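You operate a simulated robot arm through the tools that you are given. There is no shell and no other tool. Be economical: measure what you need, move in short steps, check, and stop when the job is done.

You run a simulated robot arm. Do the job below in one go: nothing can be reset, and whatever is moved stays where it is left.

Task
Put one of the water bottles from the top of the grading bench on the green mat on the grading bench. Then shut the orange stop bar. Then stack the A 66 sleeved belt from the top of the grading bench on top of the A 52 sleeved belt. Keep to this order. Set down upright: water bottle. The orange stop bar goes anticlockwise seen from above, to its stop.

Only the result counts: the job must be done as asked and must still hold three seconds after the hand-in. Knocking over, shifting, dropping, spilling or breaking anything else fails it.

Robot
A 5-joint arm with a two-finger parallel gripper on a trunk, on a base that drives. Base frame: it is fixed to the floor where the robot stands at the start and does not move with it; the origin is under the middle of the robot, x ahead of it, y to its left, z up; the surface under the hand at the start is at about z = 0.8. Readings come in m, degrees, newtons and seconds.
With the tool pointing down near the work surface it reaches from about 0.58 to 0.94 m from the robot's upright axis, wherever it stands. Its first joint turns from -149.0 to 149.0 degrees. Places, roughly: green mat on the grading bench [0.8, 0.9, 0.8]; orange stop bar [0.7, 1.4, 1]; sleeved belt [0.5, 1.75, 0.75]. Payload 1.57 kg.
The TCP is the grasp point between the finger pads, 0.03 m short of the fingertips. In the tool frame z runs along the fingers and y along their closing line. Largest opening 0.11 m; finger width 0.024, thickness 0.012; the body of the gripper, 0.048 by 0.112 m, starts 0.078 m behind the TCP.
Orientation is that of the tool frame in the base frame, as a unit quaternion [w, x, y, z]. With the fingers straight down and closing along the base's y, the tool's x points along the base's -x, its y along +y and its z along -z.

Tools
- The arm moves only by the tool jog_arm. Its argument "targets" is a list of rows, each a list of 7 numbers: the turn, a rotation vector about the base's x, y, z in degrees, then the shift along the base's x, y, z in m, then the finger opening in m, from 0 to 0.11. In form: [[wx, wy, wz, tx, ty, tz, hand], ...]. A call has 1 to 10 rows; each row shifts and turns the commanded pose from where the row before left it. Rows are played at 5 a second. More than 0.05 m and 8.6 degrees between two rows, or a gripper value outside its range, and nothing of the call is played. A pose out of reach is approached as far as the arm can. The call stops where the force on the tool passes 40 N (or 10 N more than at its start, if that is more) or the arm is blocked; 0.2 s more then pass. Each finger travels about 0.153 m/s and halts on what it meets, pressing with about 38 N; the grip force reading is that of the motor and also rises with nothing between the fingers. The clock runs only during rows and for 0.2 s after the last one: add rows that do not move to give the fingers time. It gives the time, the measured TCP pose, the force on the tool (base axes), the opening and the grip force at its end, in the units of the frame above (readings bear some noise), with the torque about the TCP (base axes, N m) and any sound that the robot's microphone picked up.
- Cameras (640 x 400 px; columns grow to the right, rows downward): "scene" is now at [0.0179, 0.1873, 1.7985]; the picture's right is [0.24, -0.97, 0.00], its down [-0.85, -0.21, -0.49] and it looks along [0.47, 0.12, -0.87] (base axes); focal length 262 px, centre (320, 200). "wrist" rides on the gripper at [0.07, 0.016, -0.141] in the tool frame; the picture's right is [-0.23, 0.97, 0.00], its down [-0.86, -0.20, -0.48] and it looks along [-0.47, -0.11, 0.88] (tool axes); focal length 222 px, centre (320, 200). There is no depth. A picture from a camera that has moved, and an enlarged one, comes with that camera's place and axes in the base frame and with its lens.
- snapshot(camera): a new picture of that camera. It takes no simulated time.
- raise_lower(by): slides the trunk up (or, below 0, down) by that many m; the arm and the scene camera ride with it, the base frame stays. It gives what a move gives, with no picture.
- steer(legs): drives the robot by 1 to 6 legs, each [ahead, turn to the left] in m and degrees, along the robot's own axes; the way and the turn of a leg run together, so that a leg with both is an arc; at most 1.5 m and 180 degrees a leg. The arm and the cameras ride along, it lands a little off, and it stops where it bumps. It gives what a move gives.
- turn_head(pan, tilt): turns the head with the scene camera to pan (to the left, within 155 degrees either way) and tilt (down, from -29 to 69), counted from straight ahead of the robot. It gives what a move gives.
- enlarge(camera, box): a new picture of the part [left, top, right, bottom] of that camera's present view, enlarged. It takes no simulated time.
- close_job(): hands the job in; it is judged then, once.

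Go step by step. Nothing tells you exact positions but the pictures and the camera data: compare them with the known pose of the tool, close in by small moves and look again before you grip or let go. The budget is 165 turns and 120 pictures, counting those below and the enlarged ones. Unless the task says otherwise, let go and move clear before handing in, and close with one line.

The tools are called after "Call:" as name(argument=value, ...) on one line, values as JSON. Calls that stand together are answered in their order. jog_arm: Moves the arm, as the interface text tells. Its arguments: {"type":"object","properties":{"targets":{"type":"array"}},"required":["targets"]} The other tools are called the same way: raise_lower (by) slides the trunk up or down; steer (legs) drives the base; turn_head (pan, tilt) turns the head that bears the scene camera; snapshot (camera) takes a picture; enlarge (camera, box) takes an enlarged picture of a part of a camera's view; close_job () hands the job in.

At the start:

```text
t: 0.0
tool_pos: [0.7738, 0.2573, 1.1]
tcp_rot: [0.001, -0.002, 1.0, 0.0]
ft_force: [-0.3, 0.0, -0.2]
wrist_torque: [0.0, 0.0, 0.01]
gripper_width: 0.1099
grasp_force: 0.0
trunk travel left (down, up): [-0.833, 0.137]
robot x, y, heading: [0.001, -0.0015, -0.3]
head pan, tilt: [14.2, 60.8]
```

scene: 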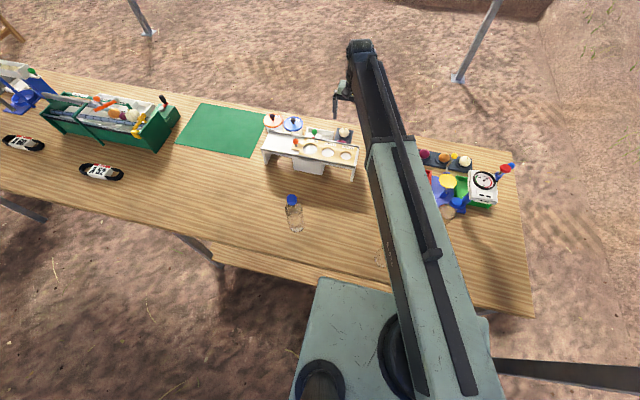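
wrist: 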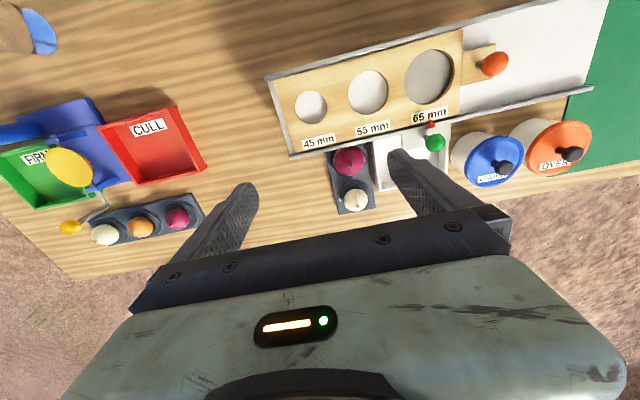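

I see a bottle on the bench in front of the robot, the green mat beyond it to the left, and the belts and green box further left. I'll look closer at these.

Call:
enlarge(camera="scene", box=[240, 170, 400, 270])

Call:
enlarge(camera="scene", box=[0, 50, 240, 200])

Call:
turn_head(pan=60, tilt=45)

Call:
snapshot(camera="scene")

```text
4.00 times, centred on (320, 220) of scene
camera zoom: at [0.0179, 0.1873, 1.7985], right [0.24, -0.97, 0.0], down [-0.85, -0.21, -0.49], along [0.47, 0.12, -0.87], focal length 1048 px, centre (320, 120)
```

zoom: 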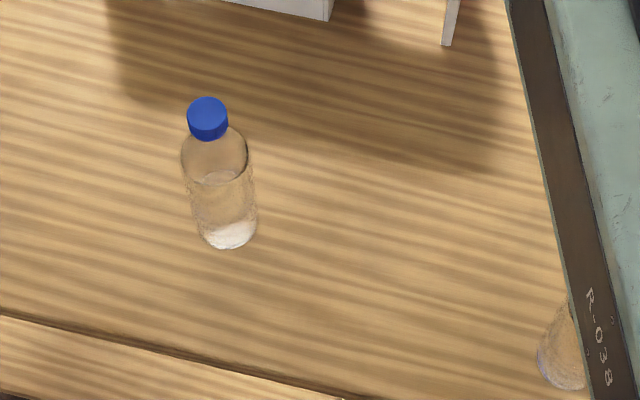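

```text
2.67 times, centred on (120, 125) of scene
camera zoom: at [0.0179, 0.1873, 1.7985], right [0.24, -0.97, 0.0], down [-0.85, -0.21, -0.49], along [0.47, 0.12, -0.87], focal length 699 px, centre (853, 400)
```

zoom: 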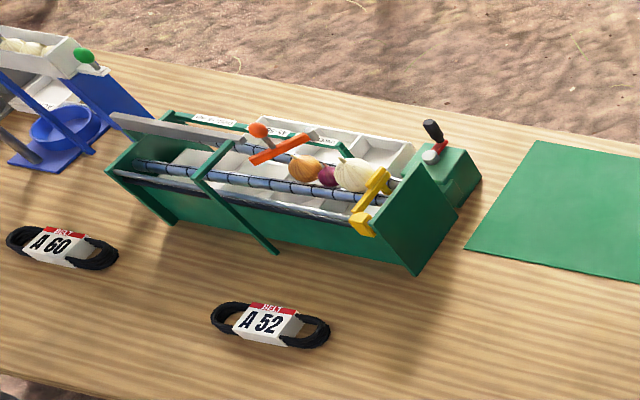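

```text
t: 1.1
tool_pos: [0.775, 0.2569, 1.1004]
tcp_rot: [0.001, -0.003, 1.0, 0.001]
ft_force: [0.5, 0.2, -0.4]
wrist_torque: [-0.01, -0.01, -0.05]
gripper_width: 0.11
grasp_force: 0.0
trunk travel left (down, up): [-0.833, 0.137]
robot x, y, heading: [0.0005, 0.0008, -0.2]
head pan, tilt: [60.0, 45.0]
```

```text
115 pictures are left
camera scene: at [-0.005, 0.2416, 1.8189], right [0.87, -0.5, 0.0], down [-0.35, -0.61, -0.71], along [0.35, 0.61, -0.71], focal length 262 px, centre (320, 200)
```

scene: 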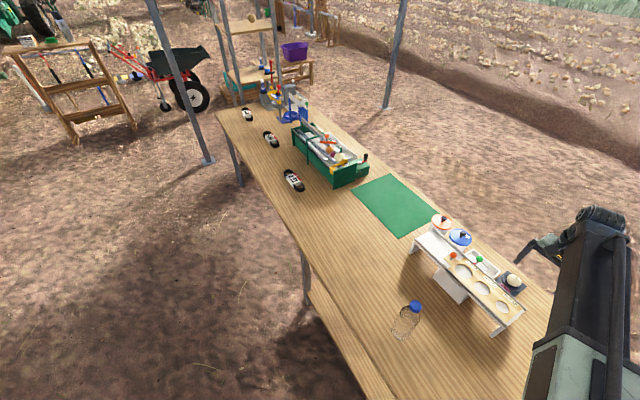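

The bottle looks to be at about (0.42, 0.39), the mat at about x 0.71–0.98, y 0.67–1.1, and the bench front edge at x≈0.27. I'll raise the trunk, back up a little, turn along the bench and drive abreast of the mat.

Call:
raise_lower(by=0.1)

Call:
steer(legs=[[-0.12, 0], [0, 90], [0.75, 0]])

Call:
turn_head(pan=-90, tilt=50)

Call:
snapshot(camera="scene")

```text
t: 2.5
tool_pos: [0.7756, 0.2567, 1.1994]
tcp_rot: [0.001, -0.002, 1.0, 0.0]
ft_force: [0.8, -0.6, 0.5]
wrist_torque: [0.0, -0.01, 0.02]
gripper_width: 0.1098
grasp_force: 0.0
trunk travel left (down, up): [-0.933, 0.037]
robot x, y, heading: [-0.0001, -0.0031, 0.3]
head pan, tilt: [60.0, 45.0]
```

```text
t: 11.2
tool_pos: [-0.4065, 1.5141, 1.1998]
tcp_rot: [-0.001, 0.716, -0.698, 0.0]
ft_force: [0.4, -0.6, 0.1]
wrist_torque: [0.0, 0.01, -0.04]
gripper_width: 0.1101
grasp_force: 0.0
trunk travel left (down, up): [-0.933, 0.037]
robot x, y, heading: [-0.136, 0.7441, 90.9]
head pan, tilt: [60.0, 45.0]
```

```text
t: 13.5
tool_pos: [-0.406, 1.5131, 1.1997]
tcp_rot: [-0.001, 0.716, -0.698, -0.001]
ft_force: [0.4, 0.6, 1.1]
wrist_torque: [0.0, -0.04, -0.02]
gripper_width: 0.11
grasp_force: 0.1
trunk travel left (down, up): [-0.933, 0.037]
robot x, y, heading: [-0.1394, 0.7449, 90.9]
head pan, tilt: [-90.0, 50.0]
```

```text
114 pictures are left
camera scene: at [-0.2313, 0.6993, 1.912], right [0.02, -1.0, 0.0], down [-0.77, -0.01, -0.64], along [0.64, 0.01, -0.77], focal length 262 px, centre (320, 200)
```

scene: 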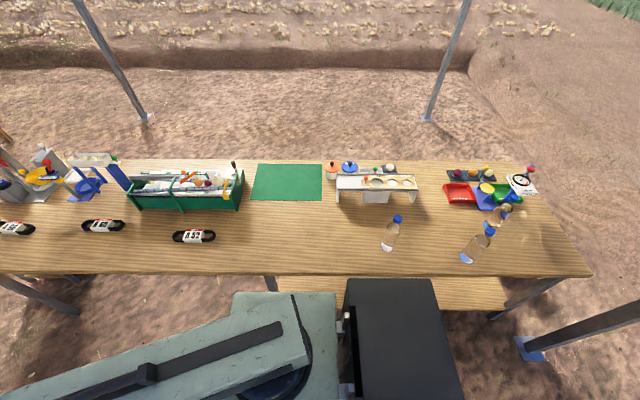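

The robot stands abreast of the mat, with three bottles at the right and three belts at the left. I'll enlarge the bottle and the belts to fix their places.

Call:
enlarge(camera="scene", box=[340, 190, 500, 290])

Call:
enlarge(camera="scene", box=[0, 140, 240, 290])

```text
4.00 times, centred on (420, 240) of scene
camera zoom: at [-0.2313, 0.6993, 1.912], right [0.02, -1.0, 0.0], down [-0.77, -0.01, -0.64], along [0.64, 0.01, -0.77], focal length 1048 px, centre (-80, 40)
```

zoom: 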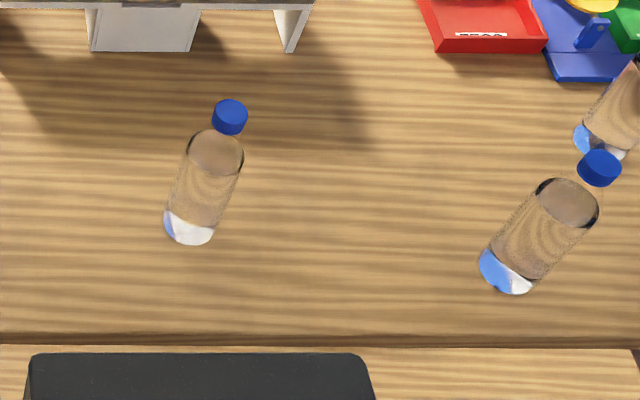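

```text
2.67 times, centred on (120, 215) of scene
camera zoom: at [-0.2313, 0.6993, 1.912], right [0.02, -1.0, 0.0], down [-0.77, -0.01, -0.64], along [0.64, 0.01, -0.77], focal length 699 px, centre (853, 160)
```

zoom: 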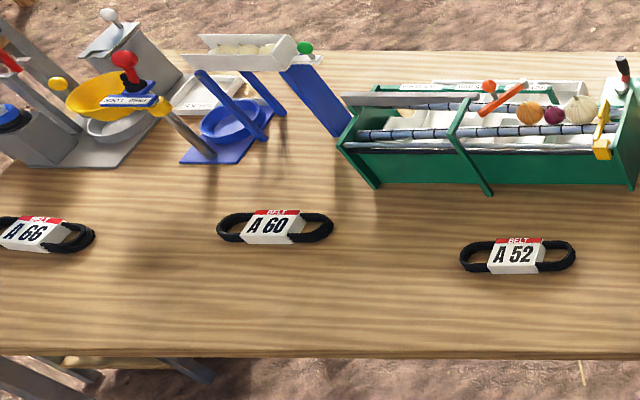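

Both views agree: the bottle is at about (0.42, 0.383), bench top z≈0.80, bottle top z≈1.03. I'll turn the base so that the arm points at the bottle.

Call:
steer(legs=[[0, -142]])

Call:
snapshot(camera="wrist")

```text
t: 19.7
tool_pos: [0.5632, 0.3278, 1.2006]
tcp_rot: [0.001, 0.41, 0.912, -0.001]
ft_force: [0.5, -0.5, 0.3]
wrist_torque: [0.01, -0.01, -0.02]
gripper_width: 0.1099
grasp_force: 0.0
trunk travel left (down, up): [-0.933, 0.037]
robot x, y, heading: [-0.1009, 0.7679, -48.7]
head pan, tilt: [-90.0, 50.0]
```

```text
111 pictures are left
camera wrist: at [0.5279, 0.3901, 1.3416], right [0.88, 0.48, 0.0], down [0.42, -0.77, 0.48], along [0.23, -0.42, -0.88], focal length 222 px, centre (320, 200)
```

wrist: 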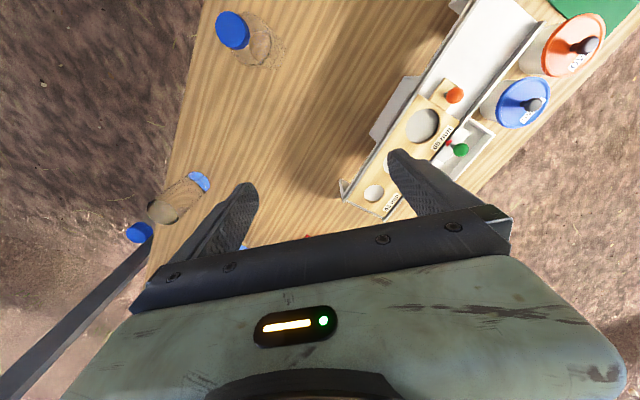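

The wrist view confirms the bottle at about (0.418, 0.386). I'll move over it and come down part way, then check.

Call:
jog_arm(targets=[[0, 0, 0, -0.0363, 0.0143, 0, 0.11], [0, 0, 0, -0.0363, 0.0143, 0, 0.11], [0, 0, 0, -0.0363, 0.0143, 0, 0.11], [0, 0, 0, -0.0363, 0.0143, 0, 0.11], [0, 0, 0, 0, 0, -0.04, 0.11], [0, 0, 0, 0, 0, -0.04, 0.11], [0, 0, 0, 0, 0, -0.03, 0.11], [0, 0, 0, 0, 0, 0, 0.11]])

Call:
snapshot(camera="wrist")

Call:
turn_head(pan=12, tilt=50)

Call:
snapshot(camera="scene")

```text
t: 21.5
tool_pos: [0.4174, 0.3837, 1.2]
tcp_rot: [0.001, 0.411, 0.912, 0.0]
ft_force: [0.6, -0.6, -0.1]
wrist_torque: [0.04, 0.0, 0.0]
gripper_width: 0.11
grasp_force: 0.1
out of reach, approached as far as the arm can: row 5, 6, 7
trunk travel left (down, up): [-0.933, 0.037]
robot x, y, heading: [-0.1011, 0.7756, -48.8]
head pan, tilt: [-90.0, 50.0]
```

```text
110 pictures are left
camera wrist: at [0.3831, 0.4471, 1.3414], right [0.88, 0.48, 0.0], down [0.42, -0.77, 0.48], along [0.23, -0.42, -0.88], focal length 222 px, centre (320, 200)
```

wrist: 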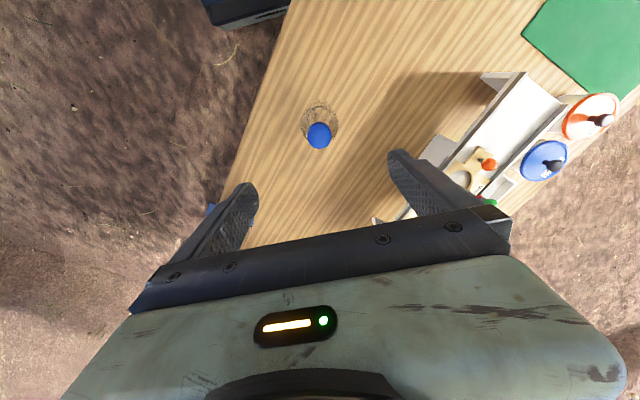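

```text
t: 23.3
tool_pos: [0.4186, 0.3841, 1.1998]
tcp_rot: [0.0, 0.41, 0.912, 0.0]
ft_force: [0.6, 0.1, 0.0]
wrist_torque: [-0.01, -0.01, 0.01]
gripper_width: 0.1099
grasp_force: 0.1
trunk travel left (down, up): [-0.933, 0.037]
robot x, y, heading: [-0.1037, 0.7771, -49.2]
head pan, tilt: [12.0, 50.0]
```

```text
109 pictures are left
camera scene: at [0.056, 0.8744, 1.912], right [-0.6, -0.8, 0.0], down [-0.61, 0.46, -0.64], along [0.51, -0.39, -0.77], focal length 262 px, centre (320, 200)
```

scene: 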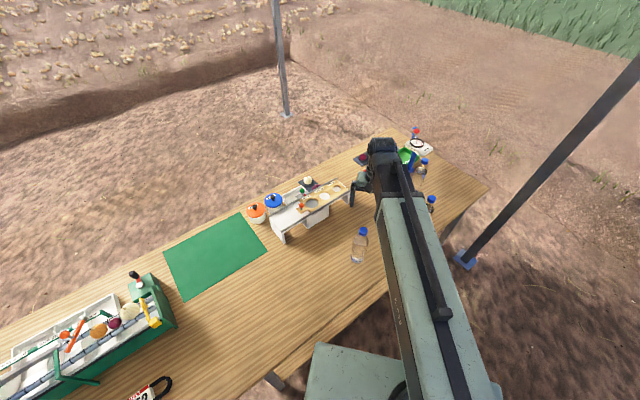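

The arm is centred over the cap within a few mm, but it cannot go lower at this trunk height. I'll lower with the trunk instead.

Call:
raise_lower(by=-0.15)

Call:
snapshot(camera="wrist")

Call:
snapshot(camera="scene")

```text
t: 25.1
tool_pos: [0.4171, 0.3844, 1.0494]
tcp_rot: [0.001, 0.411, 0.912, 0.0]
ft_force: [0.2, -0.4, -1.0]
wrist_torque: [-0.02, 0.0, 0.0]
gripper_width: 0.1099
grasp_force: 0.0
trunk travel left (down, up): [-0.783, 0.187]
robot x, y, heading: [-0.1053, 0.7757, -49.0]
head pan, tilt: [12.0, 50.0]
```

```text
108 pictures are left
camera wrist: at [0.383, 0.447, 1.1915], right [0.88, 0.48, 0.0], down [0.42, -0.77, 0.48], along [0.23, -0.42, -0.88], focal length 222 px, centre (320, 200)
```

wrist: 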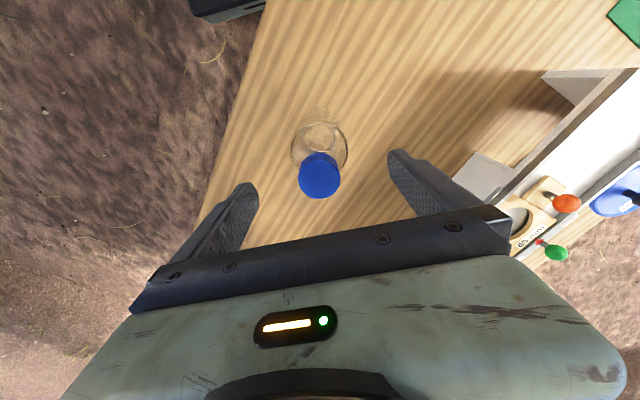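

```text
107 pictures are left
camera scene: at [0.056, 0.8745, 1.762], right [-0.6, -0.8, 0.0], down [-0.61, 0.46, -0.64], along [0.51, -0.39, -0.77], focal length 262 px, centre (320, 200)
```

scene: 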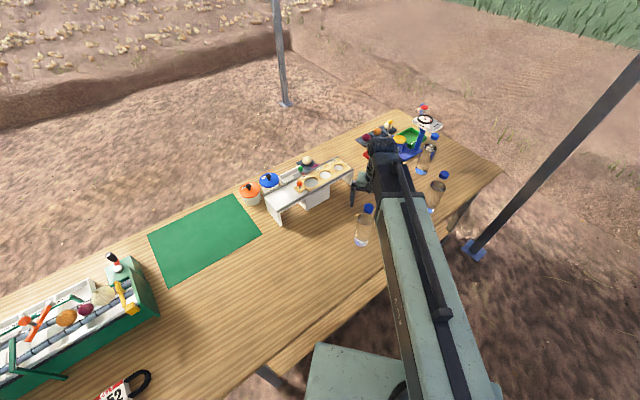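

Alignment is fine; the cap top triangulates to z≈1.023. I'll lower to put the TCP at about 0.962 so the gripper body stays clear of the cap.

Call:
raise_lower(by=-0.087)

Call:
snapshot(camera="wrist")

Call:
enlarge(camera="scene", box=[300, 130, 460, 260])

```text
t: 26.3
tool_pos: [0.4187, 0.3846, 0.9621]
tcp_rot: [0.0, 0.411, 0.912, 0.0]
ft_force: [0.3, 0.5, -0.1]
wrist_torque: [0.0, 0.01, 0.03]
gripper_width: 0.1099
grasp_force: 0.0
trunk travel left (down, up): [-0.696, 0.274]
robot x, y, heading: [-0.1022, 0.7767, -48.7]
head pan, tilt: [12.0, 50.0]
```

```text
106 pictures are left
camera wrist: at [0.383, 0.447, 1.1044], right [0.88, 0.48, 0.0], down [0.42, -0.77, 0.48], along [0.23, -0.42, -0.88], focal length 222 px, centre (320, 200)
```

wrist: 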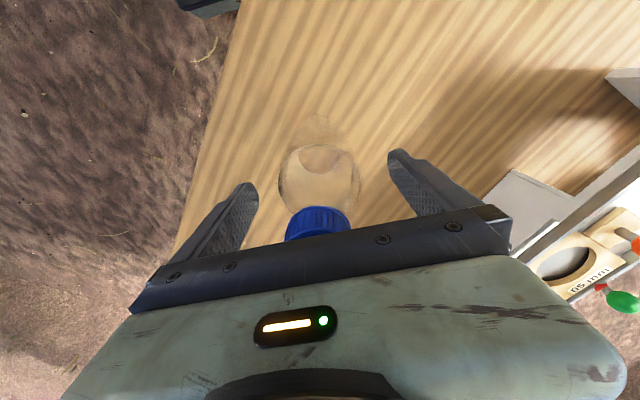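

```text
3.08 times, centred on (380, 195) of scene
camera zoom: at [0.0559, 0.8745, 1.675], right [-0.6, -0.8, 0.0], down [-0.61, 0.46, -0.64], along [0.51, -0.39, -0.77], focal length 806 px, centre (135, 215)
```

zoom: 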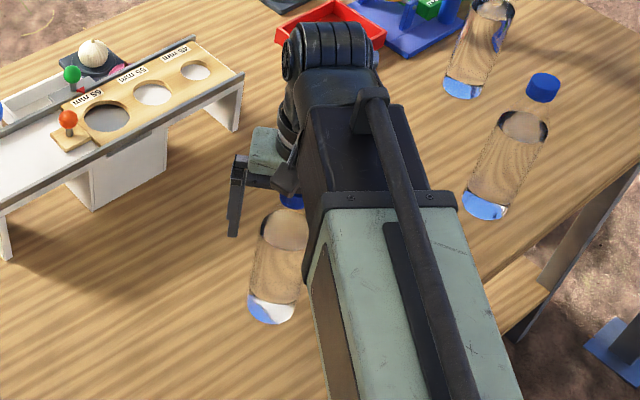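

The pads sit at the sloping shoulder here, which would be a poor grip. I'll rise, correct the few mm of offset, and then grip by the blue cap instead.

Call:
raise_lower(by=0.14)

Call:
jog_arm(targets=[[0, 0, 0, -0.004, 0.003, 0, 0.11], [0, 0, 0, 0, 0, 0, 0.08]])

Call:
snapshot(camera="wrist")

```text
t: 27.9
tool_pos: [0.418, 0.3844, 1.1017]
tcp_rot: [0.001, 0.412, 0.911, -0.001]
ft_force: [-0.5, -0.4, 0.0]
wrist_torque: [0.01, -0.02, 0.02]
gripper_width: 0.1099
grasp_force: 0.0
trunk travel left (down, up): [-0.836, 0.134]
robot x, y, heading: [-0.1009, 0.774, -48.9]
head pan, tilt: [12.0, 50.0]
```

```text
t: 28.6
tool_pos: [0.4137, 0.3868, 1.102]
tcp_rot: [0.0, 0.411, 0.912, -0.001]
ft_force: [0.5, -0.8, 0.1]
wrist_torque: [0.0, -0.01, -0.01]
gripper_width: 0.0801
grasp_force: 0.0
trunk travel left (down, up): [-0.836, 0.134]
robot x, y, heading: [-0.1049, 0.7774, -48.8]
head pan, tilt: [12.0, 50.0]
```

```text
104 pictures are left
camera wrist: at [0.3792, 0.4506, 1.2444], right [0.88, 0.48, 0.0], down [0.42, -0.77, 0.48], along [0.23, -0.42, -0.88], focal length 222 px, centre (320, 200)
```

wrist: 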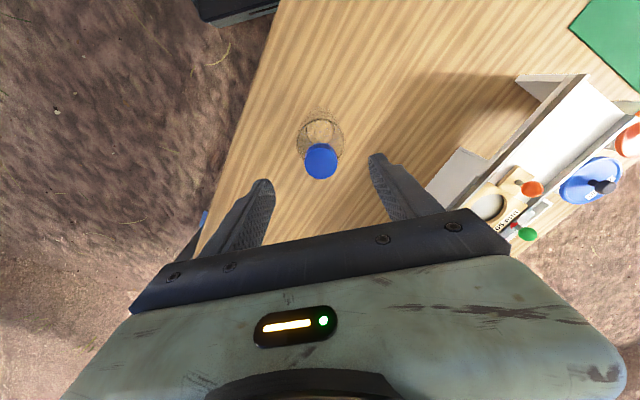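

Centred on the cap now. I'll lower so the pads straddle the cap and close.

Call:
raise_lower(by=-0.094)

Call:
jog_arm(targets=[[0, 0, 0, 0, 0, 0, 0.05], [0, 0, 0, 0, 0, 0, 0.03], [0, 0, 0, 0, 0, 0, 0.02], [0, 0, 0, 0, 0, 0, 0.02]])

Call:
snapshot(camera="wrist")

```text
t: 29.8
tool_pos: [0.4144, 0.3879, 1.0092]
tcp_rot: [0.0, 0.411, 0.912, 0.0]
ft_force: [0.6, 0.2, -1.5]
wrist_torque: [-0.01, -0.03, 0.01]
gripper_width: 0.0799
grasp_force: 0.0
trunk travel left (down, up): [-0.742, 0.228]
robot x, y, heading: [-0.1019, 0.7738, -49.0]
head pan, tilt: [12.0, 50.0]
```

```text
t: 30.8
tool_pos: [0.4141, 0.3876, 1.0084]
tcp_rot: [0.0, 0.411, 0.912, -0.001]
ft_force: [1.0, 0.6, 3.2]
wrist_torque: [0.0, -0.07, 0.01]
gripper_width: 0.0443
grasp_force: 38.2
trunk travel left (down, up): [-0.742, 0.228]
robot x, y, heading: [-0.1057, 0.7693, -49.0]
head pan, tilt: [12.0, 50.0]
```

```text
103 pictures are left
camera wrist: at [0.3792, 0.4507, 1.1505], right [0.88, 0.48, 0.0], down [0.42, -0.77, 0.48], along [0.23, -0.42, -0.88], focal length 222 px, centre (320, 200)
```

wrist: 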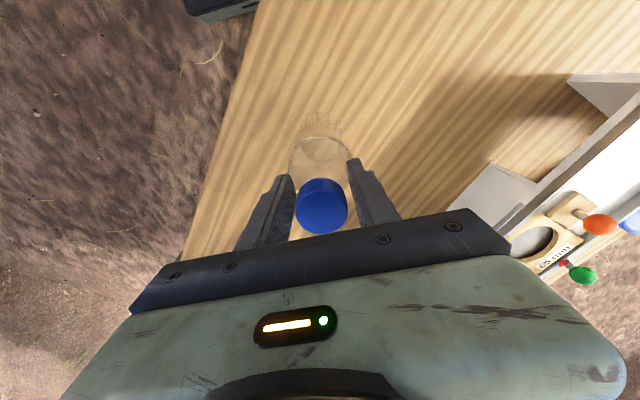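

The opening stopped at 44 mm, so the fingertips caught the shoulder rather than the cap. I'll open, rise 16 mm and close on the cap proper.

Call:
jog_arm(targets=[[0, 0, 0, 0, 0, 0, 0.06], [0, 0, 0, 0, 0, 0, 0.08], [0, 0, 0, 0, 0, 0.008, 0.08], [0, 0, 0, 0, 0, 0.008, 0.06], [0, 0, 0, 0, 0, 0, 0.04], [0, 0, 0, 0, 0, 0, 0.02], [0, 0, 0, 0, 0, 0, 0.02], [0, 0, 0, 0, 0, 0, 0.02]])

Call:
snapshot(camera="wrist")

Call:
enlarge(camera="scene", box=[300, 130, 460, 260])

```text
t: 32.6
tool_pos: [0.4141, 0.3877, 1.0087]
tcp_rot: [0.001, 0.411, 0.912, 0.0]
ft_force: [0.8, 0.5, 1.7]
wrist_torque: [0.04, -0.11, 0.02]
gripper_width: 0.0443
grasp_force: 37.7
out of reach, approached as far as the arm can: row 3, 4
trunk travel left (down, up): [-0.742, 0.228]
robot x, y, heading: [-0.1049, 0.774, -49.2]
head pan, tilt: [12.0, 50.0]
```

```text
102 pictures are left
camera wrist: at [0.3792, 0.4506, 1.1505], right [0.88, 0.48, 0.0], down [0.42, -0.77, 0.48], along [0.23, -0.42, -0.88], focal length 222 px, centre (320, 200)
```

wrist: 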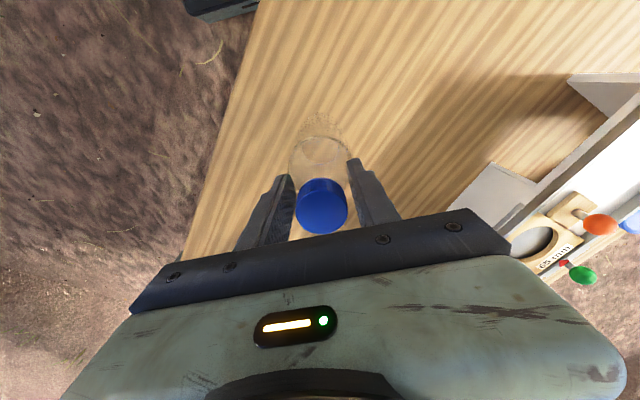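

```text
3.08 times, centred on (380, 195) of scene
camera zoom: at [0.056, 0.8746, 1.721], right [-0.6, -0.8, 0.0], down [-0.61, 0.46, -0.64], along [0.51, -0.39, -0.77], focal length 806 px, centre (135, 215)
```

zoom: 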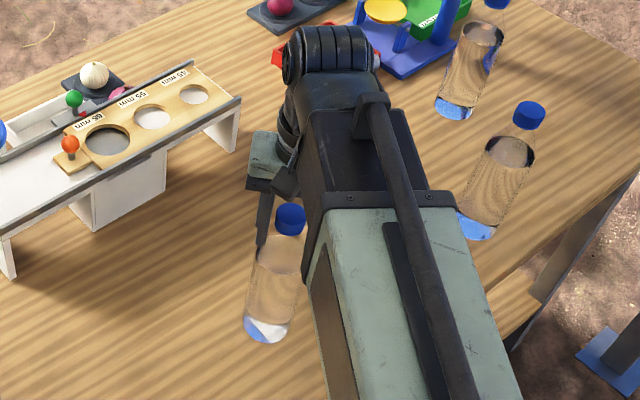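

At this radius the arm cannot shift vertically, so I'll use the trunk for the 16 mm.

Call:
jog_arm(targets=[[0, 0, 0, 0, 0, 0, 0.07], [0, 0, 0, 0, 0, 0, 0.07]])

Call:
raise_lower(by=0.018)

Call:
jog_arm(targets=[[0, 0, 0, 0, 0, 0, 0.04], [0, 0, 0, 0, 0, 0, 0.02], [0, 0, 0, 0, 0, 0, 0.02], [0, 0, 0, 0, 0, 0, 0.02]])

Call:
snapshot(camera="wrist")

```text
t: 33.2
tool_pos: [0.4144, 0.3873, 1.0076]
tcp_rot: [0.001, 0.411, 0.912, 0.0]
ft_force: [0.3, -0.7, 0.4]
wrist_torque: [-0.03, -0.02, 0.0]
gripper_width: 0.0701
grasp_force: 0.0
trunk travel left (down, up): [-0.742, 0.228]
robot x, y, heading: [-0.0997, 0.7758, -49.0]
head pan, tilt: [12.0, 50.0]
```

```text
t: 33.9
tool_pos: [0.4147, 0.3886, 1.0255]
tcp_rot: [0.0, 0.411, 0.912, -0.001]
ft_force: [0.0, -0.6, 0.3]
wrist_torque: [0.03, 0.0, -0.03]
gripper_width: 0.0701
grasp_force: 0.0
trunk travel left (down, up): [-0.76, 0.21]
robot x, y, heading: [-0.1011, 0.7742, -49.1]
head pan, tilt: [12.0, 50.0]
```

```text
t: 34.9
tool_pos: [0.4138, 0.3877, 1.027]
tcp_rot: [0.0, 0.411, 0.912, 0.0]
ft_force: [0.5, -0.2, 0.5]
wrist_torque: [-0.03, 0.05, 0.02]
gripper_width: 0.0332
grasp_force: 38.2
trunk travel left (down, up): [-0.76, 0.21]
robot x, y, heading: [-0.1036, 0.7693, -49.2]
head pan, tilt: [12.0, 50.0]
```

```text
100 pictures are left
camera wrist: at [0.3792, 0.4505, 1.1684], right [0.88, 0.48, 0.0], down [0.42, -0.77, 0.48], along [0.23, -0.42, -0.88], focal length 222 px, centre (320, 200)
```

wrist: 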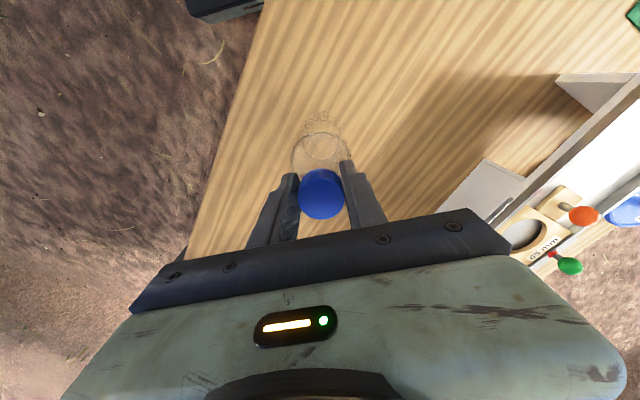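

Holding the cap at 33 mm. I'll lift with the trunk and check the hold.

Call:
raise_lower(by=0.03)

Call:
raise_lower(by=0.17)

Call:
snapshot(camera="wrist")

Call:
snapshot(camera="scene")

```text
t: 35.6
tool_pos: [0.4148, 0.3877, 1.0567]
tcp_rot: [0.0, 0.411, 0.912, 0.0]
ft_force: [-0.5, -0.2, -4.6]
wrist_torque: [0.01, 0.04, 0.01]
gripper_width: 0.033
grasp_force: 38.0
trunk travel left (down, up): [-0.79, 0.18]
robot x, y, heading: [-0.1014, 0.7734, -48.9]
head pan, tilt: [12.0, 50.0]
```

```text
t: 37.5
tool_pos: [0.414, 0.3874, 1.2275]
tcp_rot: [0.001, 0.412, 0.911, 0.0]
ft_force: [-0.3, -0.9, -5.2]
wrist_torque: [0.01, 0.0, -0.02]
gripper_width: 0.0336
grasp_force: 37.7
trunk travel left (down, up): [-0.96, 0.01]
robot x, y, heading: [-0.1045, 0.7725, -49.0]
head pan, tilt: [12.0, 50.0]
```

```text
99 pictures are left
camera wrist: at [0.3796, 0.4502, 1.3681], right [0.88, 0.48, 0.0], down [0.42, -0.77, 0.48], along [0.23, -0.42, -0.88], focal length 222 px, centre (320, 200)
```

wrist: 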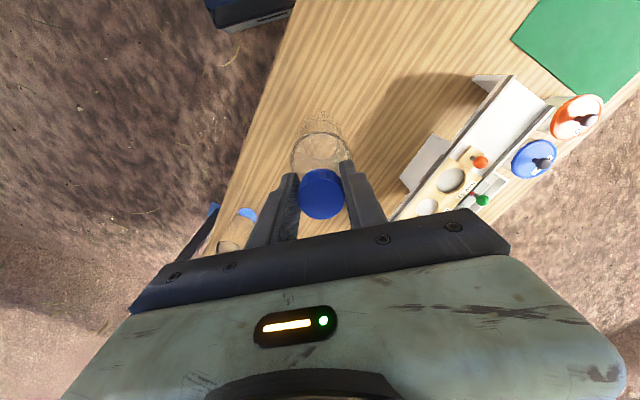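

```text
98 pictures are left
camera scene: at [0.0567, 0.8741, 1.9389], right [-0.6, -0.8, 0.0], down [-0.61, 0.46, -0.64], along [0.51, -0.39, -0.77], focal length 262 px, centre (320, 200)
```

scene: 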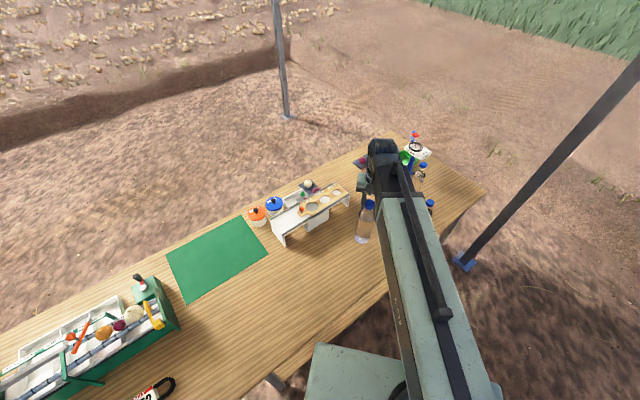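

Bottle is lifted. I'll turn the base left toward the mat.

Call:
steer(legs=[[0, 22], [0, 21.6]])

Call:
snapshot(camera="wrist")

```text
t: 40.3
tool_pos: [0.5393, 0.8527, 1.2266]
tcp_rot: [0.0, 0.041, 0.999, 0.0]
ft_force: [0.1, 0.7, -5.0]
wrist_torque: [0.01, 0.03, 0.02]
gripper_width: 0.0333
grasp_force: 37.7
trunk travel left (down, up): [-0.96, 0.01]
robot x, y, heading: [-0.0997, 0.7588, -5.2]
head pan, tilt: [12.0, 50.0]
```

```text
97 pictures are left
camera wrist: at [0.4709, 0.875, 1.3685], right [0.31, 0.95, 0.0], down [0.84, -0.27, 0.48], along [0.46, -0.15, -0.88], focal length 222 px, centre (320, 200)
```

wrist: 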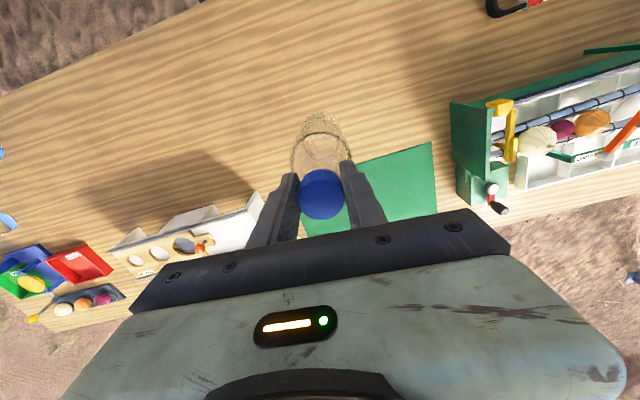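

The mat corner matches my estimate. I'll extend the arm out over the mat centre-front.

Call:
jog_arm(targets=[[0, 0, 0, 0.0433, 0.0045, 0, 0.02], [0, 0, 0, 0.0433, 0.0045, 0, 0.02], [0, 0, 0, 0.0433, 0.0045, 0, 0.02], [0, 0, 0, 0.0433, 0.0045, 0, 0.02], [0, 0, 0, 0.0433, 0.0045, 0, 0.02], [0, 0, 0, 0.0433, 0.0045, 0, 0.02], [0, 0, 0, 0, 0, 0, 0.02]])

Call:
snapshot(camera="scene")

```text
t: 41.9
tool_pos: [0.7985, 0.8817, 1.2275]
tcp_rot: [-0.001, 0.041, 0.999, 0.001]
ft_force: [-0.6, 0.0, -4.8]
wrist_torque: [-0.05, 0.0, 0.0]
gripper_width: 0.0329
grasp_force: 37.9
trunk travel left (down, up): [-0.96, 0.01]
robot x, y, heading: [-0.102, 0.7551, -5.0]
head pan, tilt: [12.0, 50.0]
```

```text
96 pictures are left
camera scene: at [-0.0554, 0.9412, 1.939], right [0.12, -0.99, 0.0], down [-0.76, -0.09, -0.64], along [0.64, 0.08, -0.77], focal length 262 px, centre (320, 200)
```

scene: 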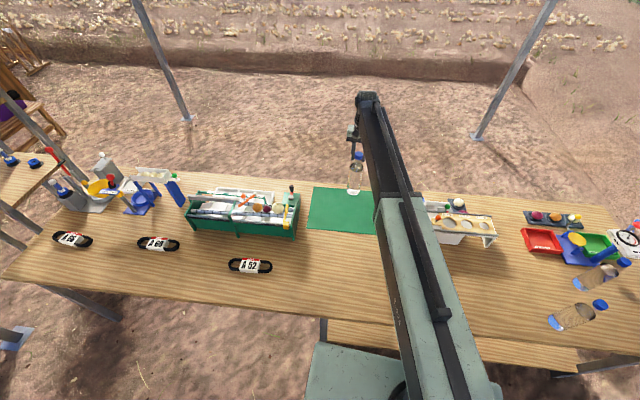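

Over the mat. I'll lower by trunk to just above it, then feel for contact.

Call:
raise_lower(by=-0.185)

Call:
enlarge(camera="scene", box=[280, 80, 440, 240])

Call:
raise_lower(by=-0.008)

```text
t: 43.9
tool_pos: [0.7993, 0.8819, 1.0411]
tcp_rot: [0.0, 0.041, 0.999, -0.001]
ft_force: [-0.4, -0.3, -5.4]
wrist_torque: [0.0, 0.03, -0.01]
gripper_width: 0.033
grasp_force: 38.2
trunk travel left (down, up): [-0.775, 0.195]
robot x, y, heading: [-0.1022, 0.7526, -5.2]
head pan, tilt: [12.0, 50.0]
```

```text
2.50 times, centred on (360, 160) of scene
camera zoom: at [-0.0549, 0.9411, 1.754], right [0.12, -0.99, 0.0], down [-0.76, -0.09, -0.64], along [0.64, 0.08, -0.77], focal length 655 px, centre (220, 300)
```

zoom: 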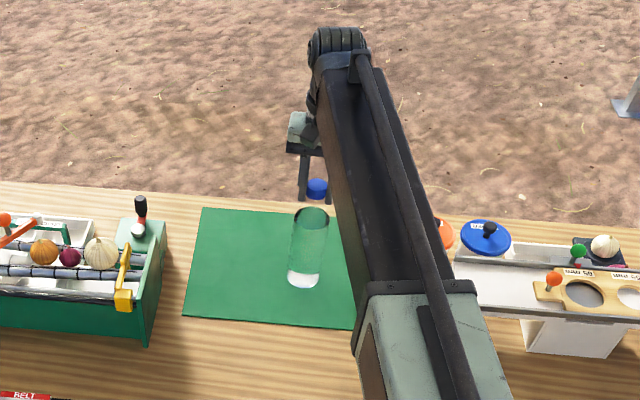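

```text
t: 44.5
tool_pos: [0.7992, 0.8808, 1.0321]
tcp_rot: [0.0, 0.042, 0.999, -0.001]
ft_force: [-0.2, 0.1, -5.6]
wrist_torque: [-0.03, 0.02, 0.01]
gripper_width: 0.0333
grasp_force: 37.6
trunk travel left (down, up): [-0.767, 0.203]
robot x, y, heading: [-0.1009, 0.7546, -5.3]
head pan, tilt: [12.0, 50.0]
```

Call:
raise_lower(by=-0.003)

Call:
raise_lower(by=-0.002)

```text
t: 45.0
tool_pos: [0.7994, 0.8814, 1.0322]
tcp_rot: [0.003, 0.041, 0.999, 0.001]
ft_force: [3.6, 1.5, 8.3]
wrist_torque: [0.04, -0.7, 0.1]
gripper_width: 0.0328
grasp_force: 37.8
trunk travel left (down, up): [-0.764, 0.206]
robot x, y, heading: [-0.1029, 0.7583, -5.3]
head pan, tilt: [12.0, 50.0]
```

```text
t: 45.5
tool_pos: [0.7958, 0.8811, 1.0311]
tcp_rot: [0.002, 0.041, 0.999, 0.001]
ft_force: [4.8, 2.8, 28.7]
wrist_torque: [0.2, -0.42, 0.01]
gripper_width: 0.033
grasp_force: 38.1
trunk travel left (down, up): [-0.762, 0.208]
robot x, y, heading: [-0.0991, 0.7581, -5.1]
head pan, tilt: [12.0, 50.0]
```

The bottle is in contact with the mat and a bit pressed. I'll ease off 3 mm, then open.

Call:
raise_lower(by=0.004)

Call:
enlarge(camera="scene", box=[280, 80, 440, 240])

```text
t: 46.0
tool_pos: [0.7985, 0.8808, 1.0307]
tcp_rot: [-0.001, 0.041, 0.999, 0.0]
ft_force: [0.1, -0.6, -4.4]
wrist_torque: [0.0, 0.03, -0.02]
gripper_width: 0.0332
grasp_force: 38.9
trunk travel left (down, up): [-0.766, 0.204]
robot x, y, heading: [-0.1015, 0.7598, -5.2]
head pan, tilt: [12.0, 50.0]
```

```text
2.50 times, centred on (360, 160) of scene
camera zoom: at [-0.0551, 0.9413, 1.7446], right [0.12, -0.99, 0.0], down [-0.76, -0.09, -0.64], along [0.64, 0.08, -0.77], focal length 655 px, centre (220, 300)
```

zoom: 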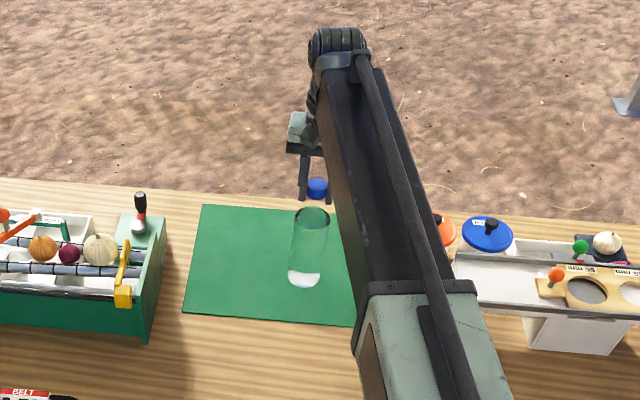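

Call:
raise_lower(by=-0.001)

Call:
jog_arm(targets=[[0, 0, 0, 0, 0, 0, 0.04], [0, 0, 0, 0, 0, 0, 0.05], [0, 0, 0, 0, 0, 0, 0.065], [0, 0, 0, 0, 0, 0, 0.08], [0, 0, 0, 0, 0, 0, 0.08]])

Call:
raise_lower(by=0.2)

Call:
snapshot(camera="wrist")

```text
t: 46.6
tool_pos: [0.7982, 0.8808, 1.0311]
tcp_rot: [0.0, 0.041, 0.999, 0.001]
ft_force: [1.1, 0.7, -6.2]
wrist_torque: [0.01, 0.06, 0.0]
gripper_width: 0.0332
grasp_force: 37.8
trunk travel left (down, up): [-0.765, 0.205]
robot x, y, heading: [-0.0998, 0.7574, -5.0]
head pan, tilt: [12.0, 50.0]
```

```text
t: 47.8
tool_pos: [0.7975, 0.8819, 1.0311]
tcp_rot: [0.001, 0.042, 0.999, 0.0]
ft_force: [-0.2, 0.6, -0.6]
wrist_torque: [-0.03, 0.03, -0.03]
gripper_width: 0.08
grasp_force: 0.1
trunk travel left (down, up): [-0.765, 0.205]
robot x, y, heading: [-0.102, 0.7571, -4.9]
head pan, tilt: [12.0, 50.0]
```

```text
t: 49.9
tool_pos: [0.7987, 0.8813, 1.2311]
tcp_rot: [0.001, 0.041, 0.999, 0.0]
ft_force: [-0.9, 0.5, 0.2]
wrist_torque: [0.02, 0.05, 0.04]
gripper_width: 0.0797
grasp_force: 0.0
trunk travel left (down, up): [-0.965, 0.005]
robot x, y, heading: [-0.1029, 0.756, -5.1]
head pan, tilt: [12.0, 50.0]
```

```text
93 pictures are left
camera wrist: at [0.7296, 0.9029, 1.3733], right [0.31, 0.95, 0.0], down [0.84, -0.27, 0.48], along [0.46, -0.15, -0.88], focal length 222 px, centre (320, 200)
```

wrist: 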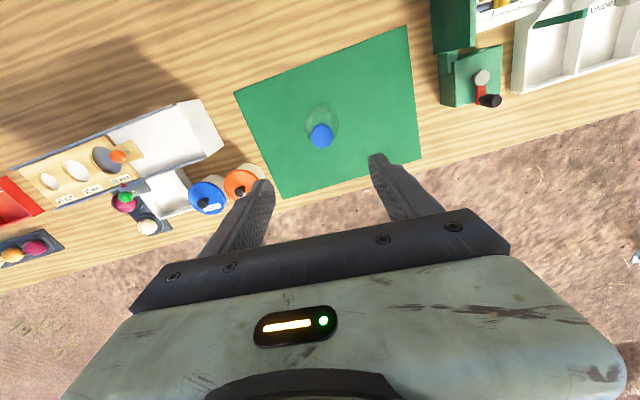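

The bottle stands upright on the mat. Now I'll look at the green machine and its orange stop bar.

Call:
turn_head(pan=40, tilt=45)

Call:
snapshot(camera="scene")

Call:
enlarge(camera="scene", box=[220, 120, 400, 240])

```text
t: 50.9
tool_pos: [0.7995, 0.8816, 1.2319]
tcp_rot: [0.001, 0.041, 0.999, 0.0]
ft_force: [0.1, 0.3, -0.6]
wrist_torque: [0.0, 0.01, 0.02]
gripper_width: 0.08
grasp_force: 0.1
trunk travel left (down, up): [-0.965, 0.005]
robot x, y, heading: [-0.1005, 0.7577, -5.0]
head pan, tilt: [40.0, 45.0]
```

```text
92 pictures are left
camera scene: at [-0.0653, 0.9782, 1.9509], right [0.57, -0.82, 0.0], down [-0.58, -0.4, -0.71], along [0.58, 0.4, -0.71], focal length 262 px, centre (320, 200)
```

scene: 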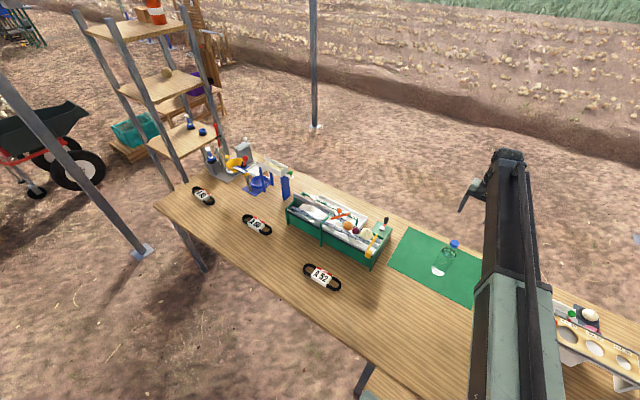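

```text
3.33 times, centred on (310, 180) of scene
camera zoom: at [-0.0653, 0.9782, 1.9509], right [0.57, -0.82, 0.0], down [-0.58, -0.4, -0.71], along [0.58, 0.4, -0.71], focal length 874 px, centre (353, 267)
```

zoom: 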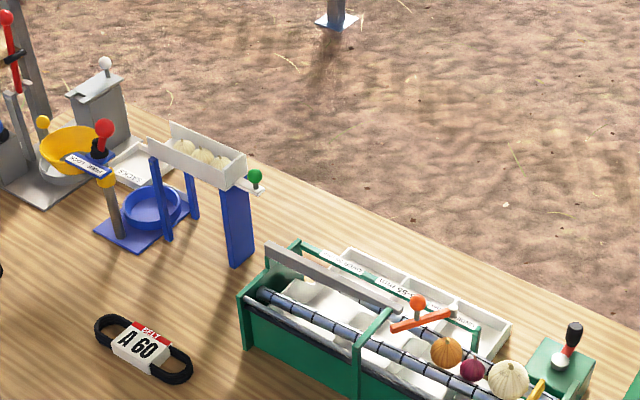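

I'll retract the arm, then drive along the bench to stand before the green machine.

Call:
jog_arm(targets=[[0, 0, 0, -0.042, -0.005, 0, 0.08], [0, 0, 0, -0.042, -0.005, 0, 0.08], [0, 0, 0, -0.042, -0.005, 0, 0.08], [0, 0, 0, -0.042, -0.005, 0, 0.08], [0, 0, 0, -0.042, -0.005, 0, 0.08]])

Call:
steer(legs=[[0, 95], [0.65, 0], [0, -90]])

Call:
snapshot(camera="scene")

Call:
snapshot(camera="wrist")

```text
t: 52.1
tool_pos: [0.5875, 0.8538, 1.2335]
tcp_rot: [0.0, 0.041, 0.999, 0.0]
ft_force: [-0.2, 0.0, -0.5]
wrist_torque: [-0.02, 0.01, -0.01]
gripper_width: 0.0798
grasp_force: 0.1
trunk travel left (down, up): [-0.965, 0.005]
robot x, y, heading: [-0.1031, 0.7577, -5.2]
head pan, tilt: [40.0, 45.0]
```

```text
t: 63.5
tool_pos: [0.574, 1.5805, 1.2319]
tcp_rot: [0.0, -0.01, 1.0, 0.001]
ft_force: [-0.8, -0.3, 0.4]
wrist_torque: [0.04, -0.02, 0.02]
gripper_width: 0.0799
grasp_force: 0.1
trunk travel left (down, up): [-0.965, 0.005]
robot x, y, heading: [-0.1062, 1.4429, 1.1]
head pan, tilt: [40.0, 45.0]
```

```text
90 pictures are left
camera scene: at [-0.0932, 1.6671, 1.9511], right [0.66, -0.75, 0.0], down [-0.53, -0.47, -0.71], along [0.53, 0.47, -0.71], focal length 262 px, centre (320, 200)
```

scene: 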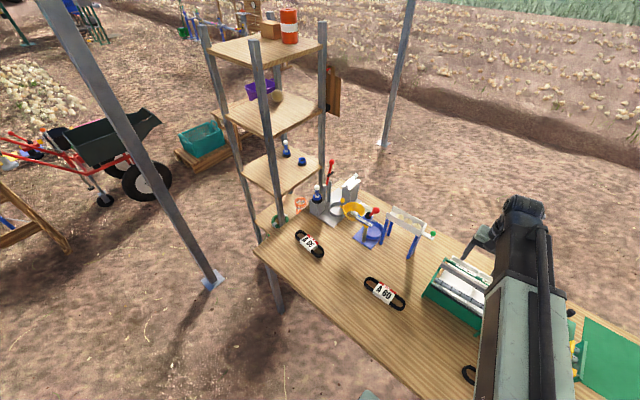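

```text
89 pictures are left
camera wrist: at [0.5026, 1.5943, 1.3737], right [0.21, 0.98, 0.0], down [0.86, -0.18, 0.48], along [0.47, -0.1, -0.88], focal length 222 px, centre (320, 200)
```

wrist: 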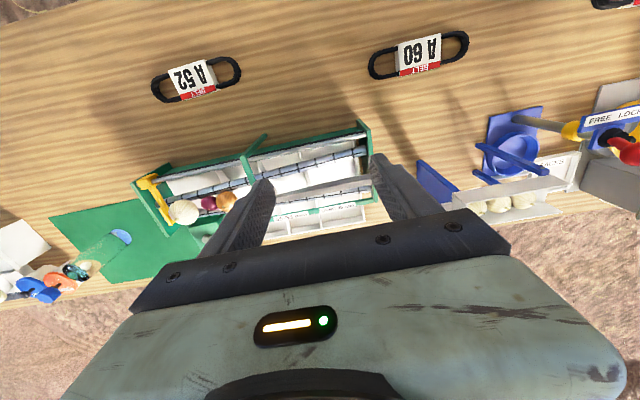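

Call:
turn_head(pan=-5, tilt=50)

Call:
snapshot(camera="scene")

```text
t: 64.7
tool_pos: [0.574, 1.5807, 1.2308]
tcp_rot: [0.001, -0.01, 1.0, 0.0]
ft_force: [0.7, 0.2, -0.5]
wrist_torque: [0.02, 0.0, 0.06]
gripper_width: 0.0801
grasp_force: 0.1
trunk travel left (down, up): [-0.965, 0.005]
robot x, y, heading: [-0.1041, 1.4476, 1.3]
head pan, tilt: [-5.0, 50.0]
```

```text
88 pictures are left
camera scene: at [-0.077, 1.6102, 1.944], right [-0.06, -1.0, 0.0], down [-0.76, 0.05, -0.64], along [0.64, -0.04, -0.77], focal length 262 px, centre (320, 200)
```

scene: 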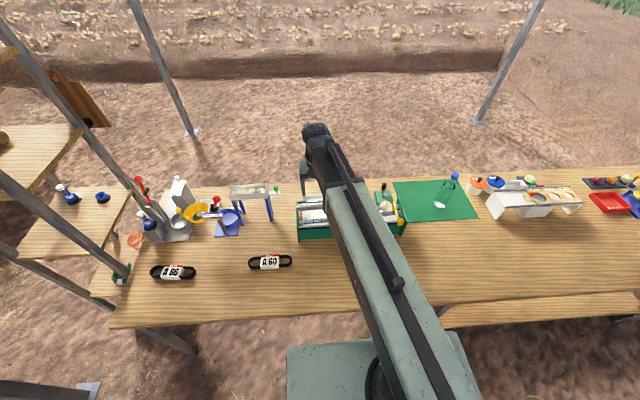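

The arm blocks the view of the machine. I'll swing it aside to the left and look.

Call:
jog_arm(targets=[[0, 0, 0, -0.01, 0.044, 0, 0.05], [0, 0, 0, -0.012, 0.044, 0, 0.03], [0, 0, 0, -0.018, 0.042, 0, 0], [0, 0, 0, -0.022, 0.04, 0, 0], [0, 0, 0, -0.026, 0.04, 0, 0], [0, 0, 0, -0.028, 0.04, 0, 0], [0, 0, 0, -0.028, 0.04, 0, 0]])

Call:
turn_head(pan=-18, tilt=50)

Call:
snapshot(camera="scene")

Call:
enlarge(camera="scene", box=[200, 130, 360, 230])

```text
t: 66.3
tool_pos: [0.4282, 1.8722, 1.2318]
tcp_rot: [0.0, -0.01, 1.0, 0.001]
ft_force: [-0.1, -0.4, -0.1]
wrist_torque: [-0.03, 0.01, 0.02]
gripper_width: 0.0
grasp_force: 21.0
trunk travel left (down, up): [-0.965, 0.005]
robot x, y, heading: [-0.1015, 1.4445, 1.5]
head pan, tilt: [-5.0, 50.0]
```

```text
t: 67.0
tool_pos: [0.4301, 1.8712, 1.2318]
tcp_rot: [0.001, -0.009, 1.0, -0.001]
ft_force: [-0.8, 0.4, -0.1]
wrist_torque: [-0.05, -0.02, -0.02]
gripper_width: 0.0
grasp_force: 21.0
trunk travel left (down, up): [-0.965, 0.005]
robot x, y, heading: [-0.1047, 1.4458, 1.3]
head pan, tilt: [-18.0, 50.0]
```

```text
87 pictures are left
camera scene: at [-0.0802, 1.5927, 1.944], right [-0.29, -0.96, 0.0], down [-0.73, 0.22, -0.64], along [0.62, -0.18, -0.77], focal length 262 px, centre (320, 200)
```

scene: 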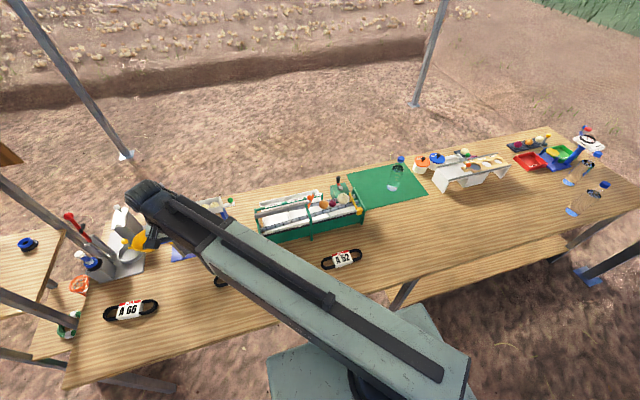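

```text
4.00 times, centred on (280, 180) of scene
camera zoom: at [-0.0802, 1.5927, 1.944], right [-0.29, -0.96, 0.0], down [-0.73, 0.22, -0.64], along [0.62, -0.18, -0.77], focal length 1048 px, centre (480, 280)
```

zoom: 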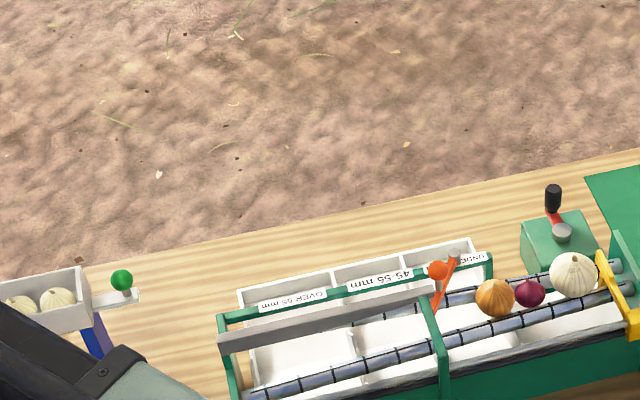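

Call:
enlarge(camera="scene", box=[290, 185, 346, 220])

Call:
enlarge(camera="scene", box=[245, 170, 375, 251])

```text
11.43 times, centred on (318, 202) of scene
camera zoom: at [-0.0802, 1.5927, 1.944], right [-0.29, -0.96, 0.0], down [-0.73, 0.22, -0.64], along [0.62, -0.18, -0.77], focal length 2995 px, centre (343, 171)
```

zoom: 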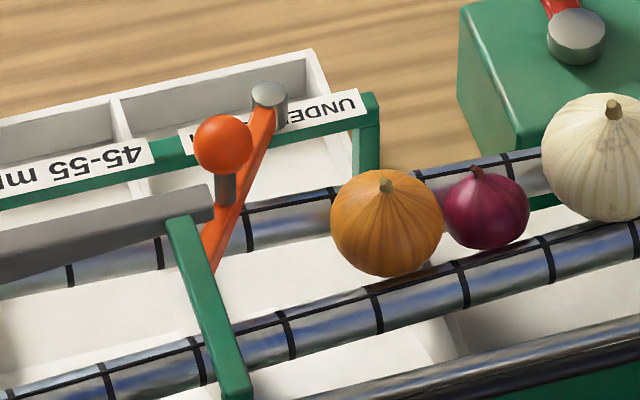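

```text
4.92 times, centred on (310, 210) of scene
camera zoom: at [-0.0802, 1.5927, 1.944], right [-0.29, -0.96, 0.0], down [-0.73, 0.22, -0.64], along [0.62, -0.18, -0.77], focal length 1290 px, centre (369, 148)
```

zoom: 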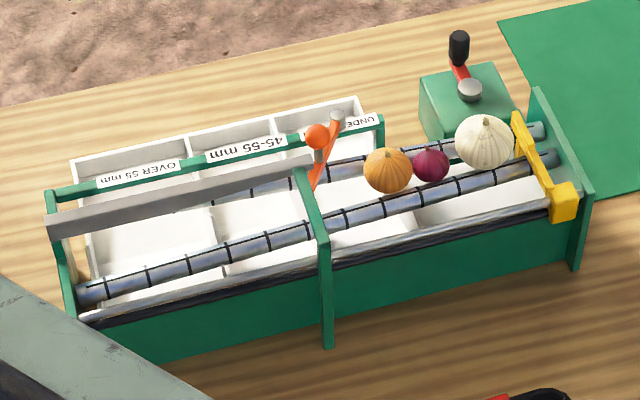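

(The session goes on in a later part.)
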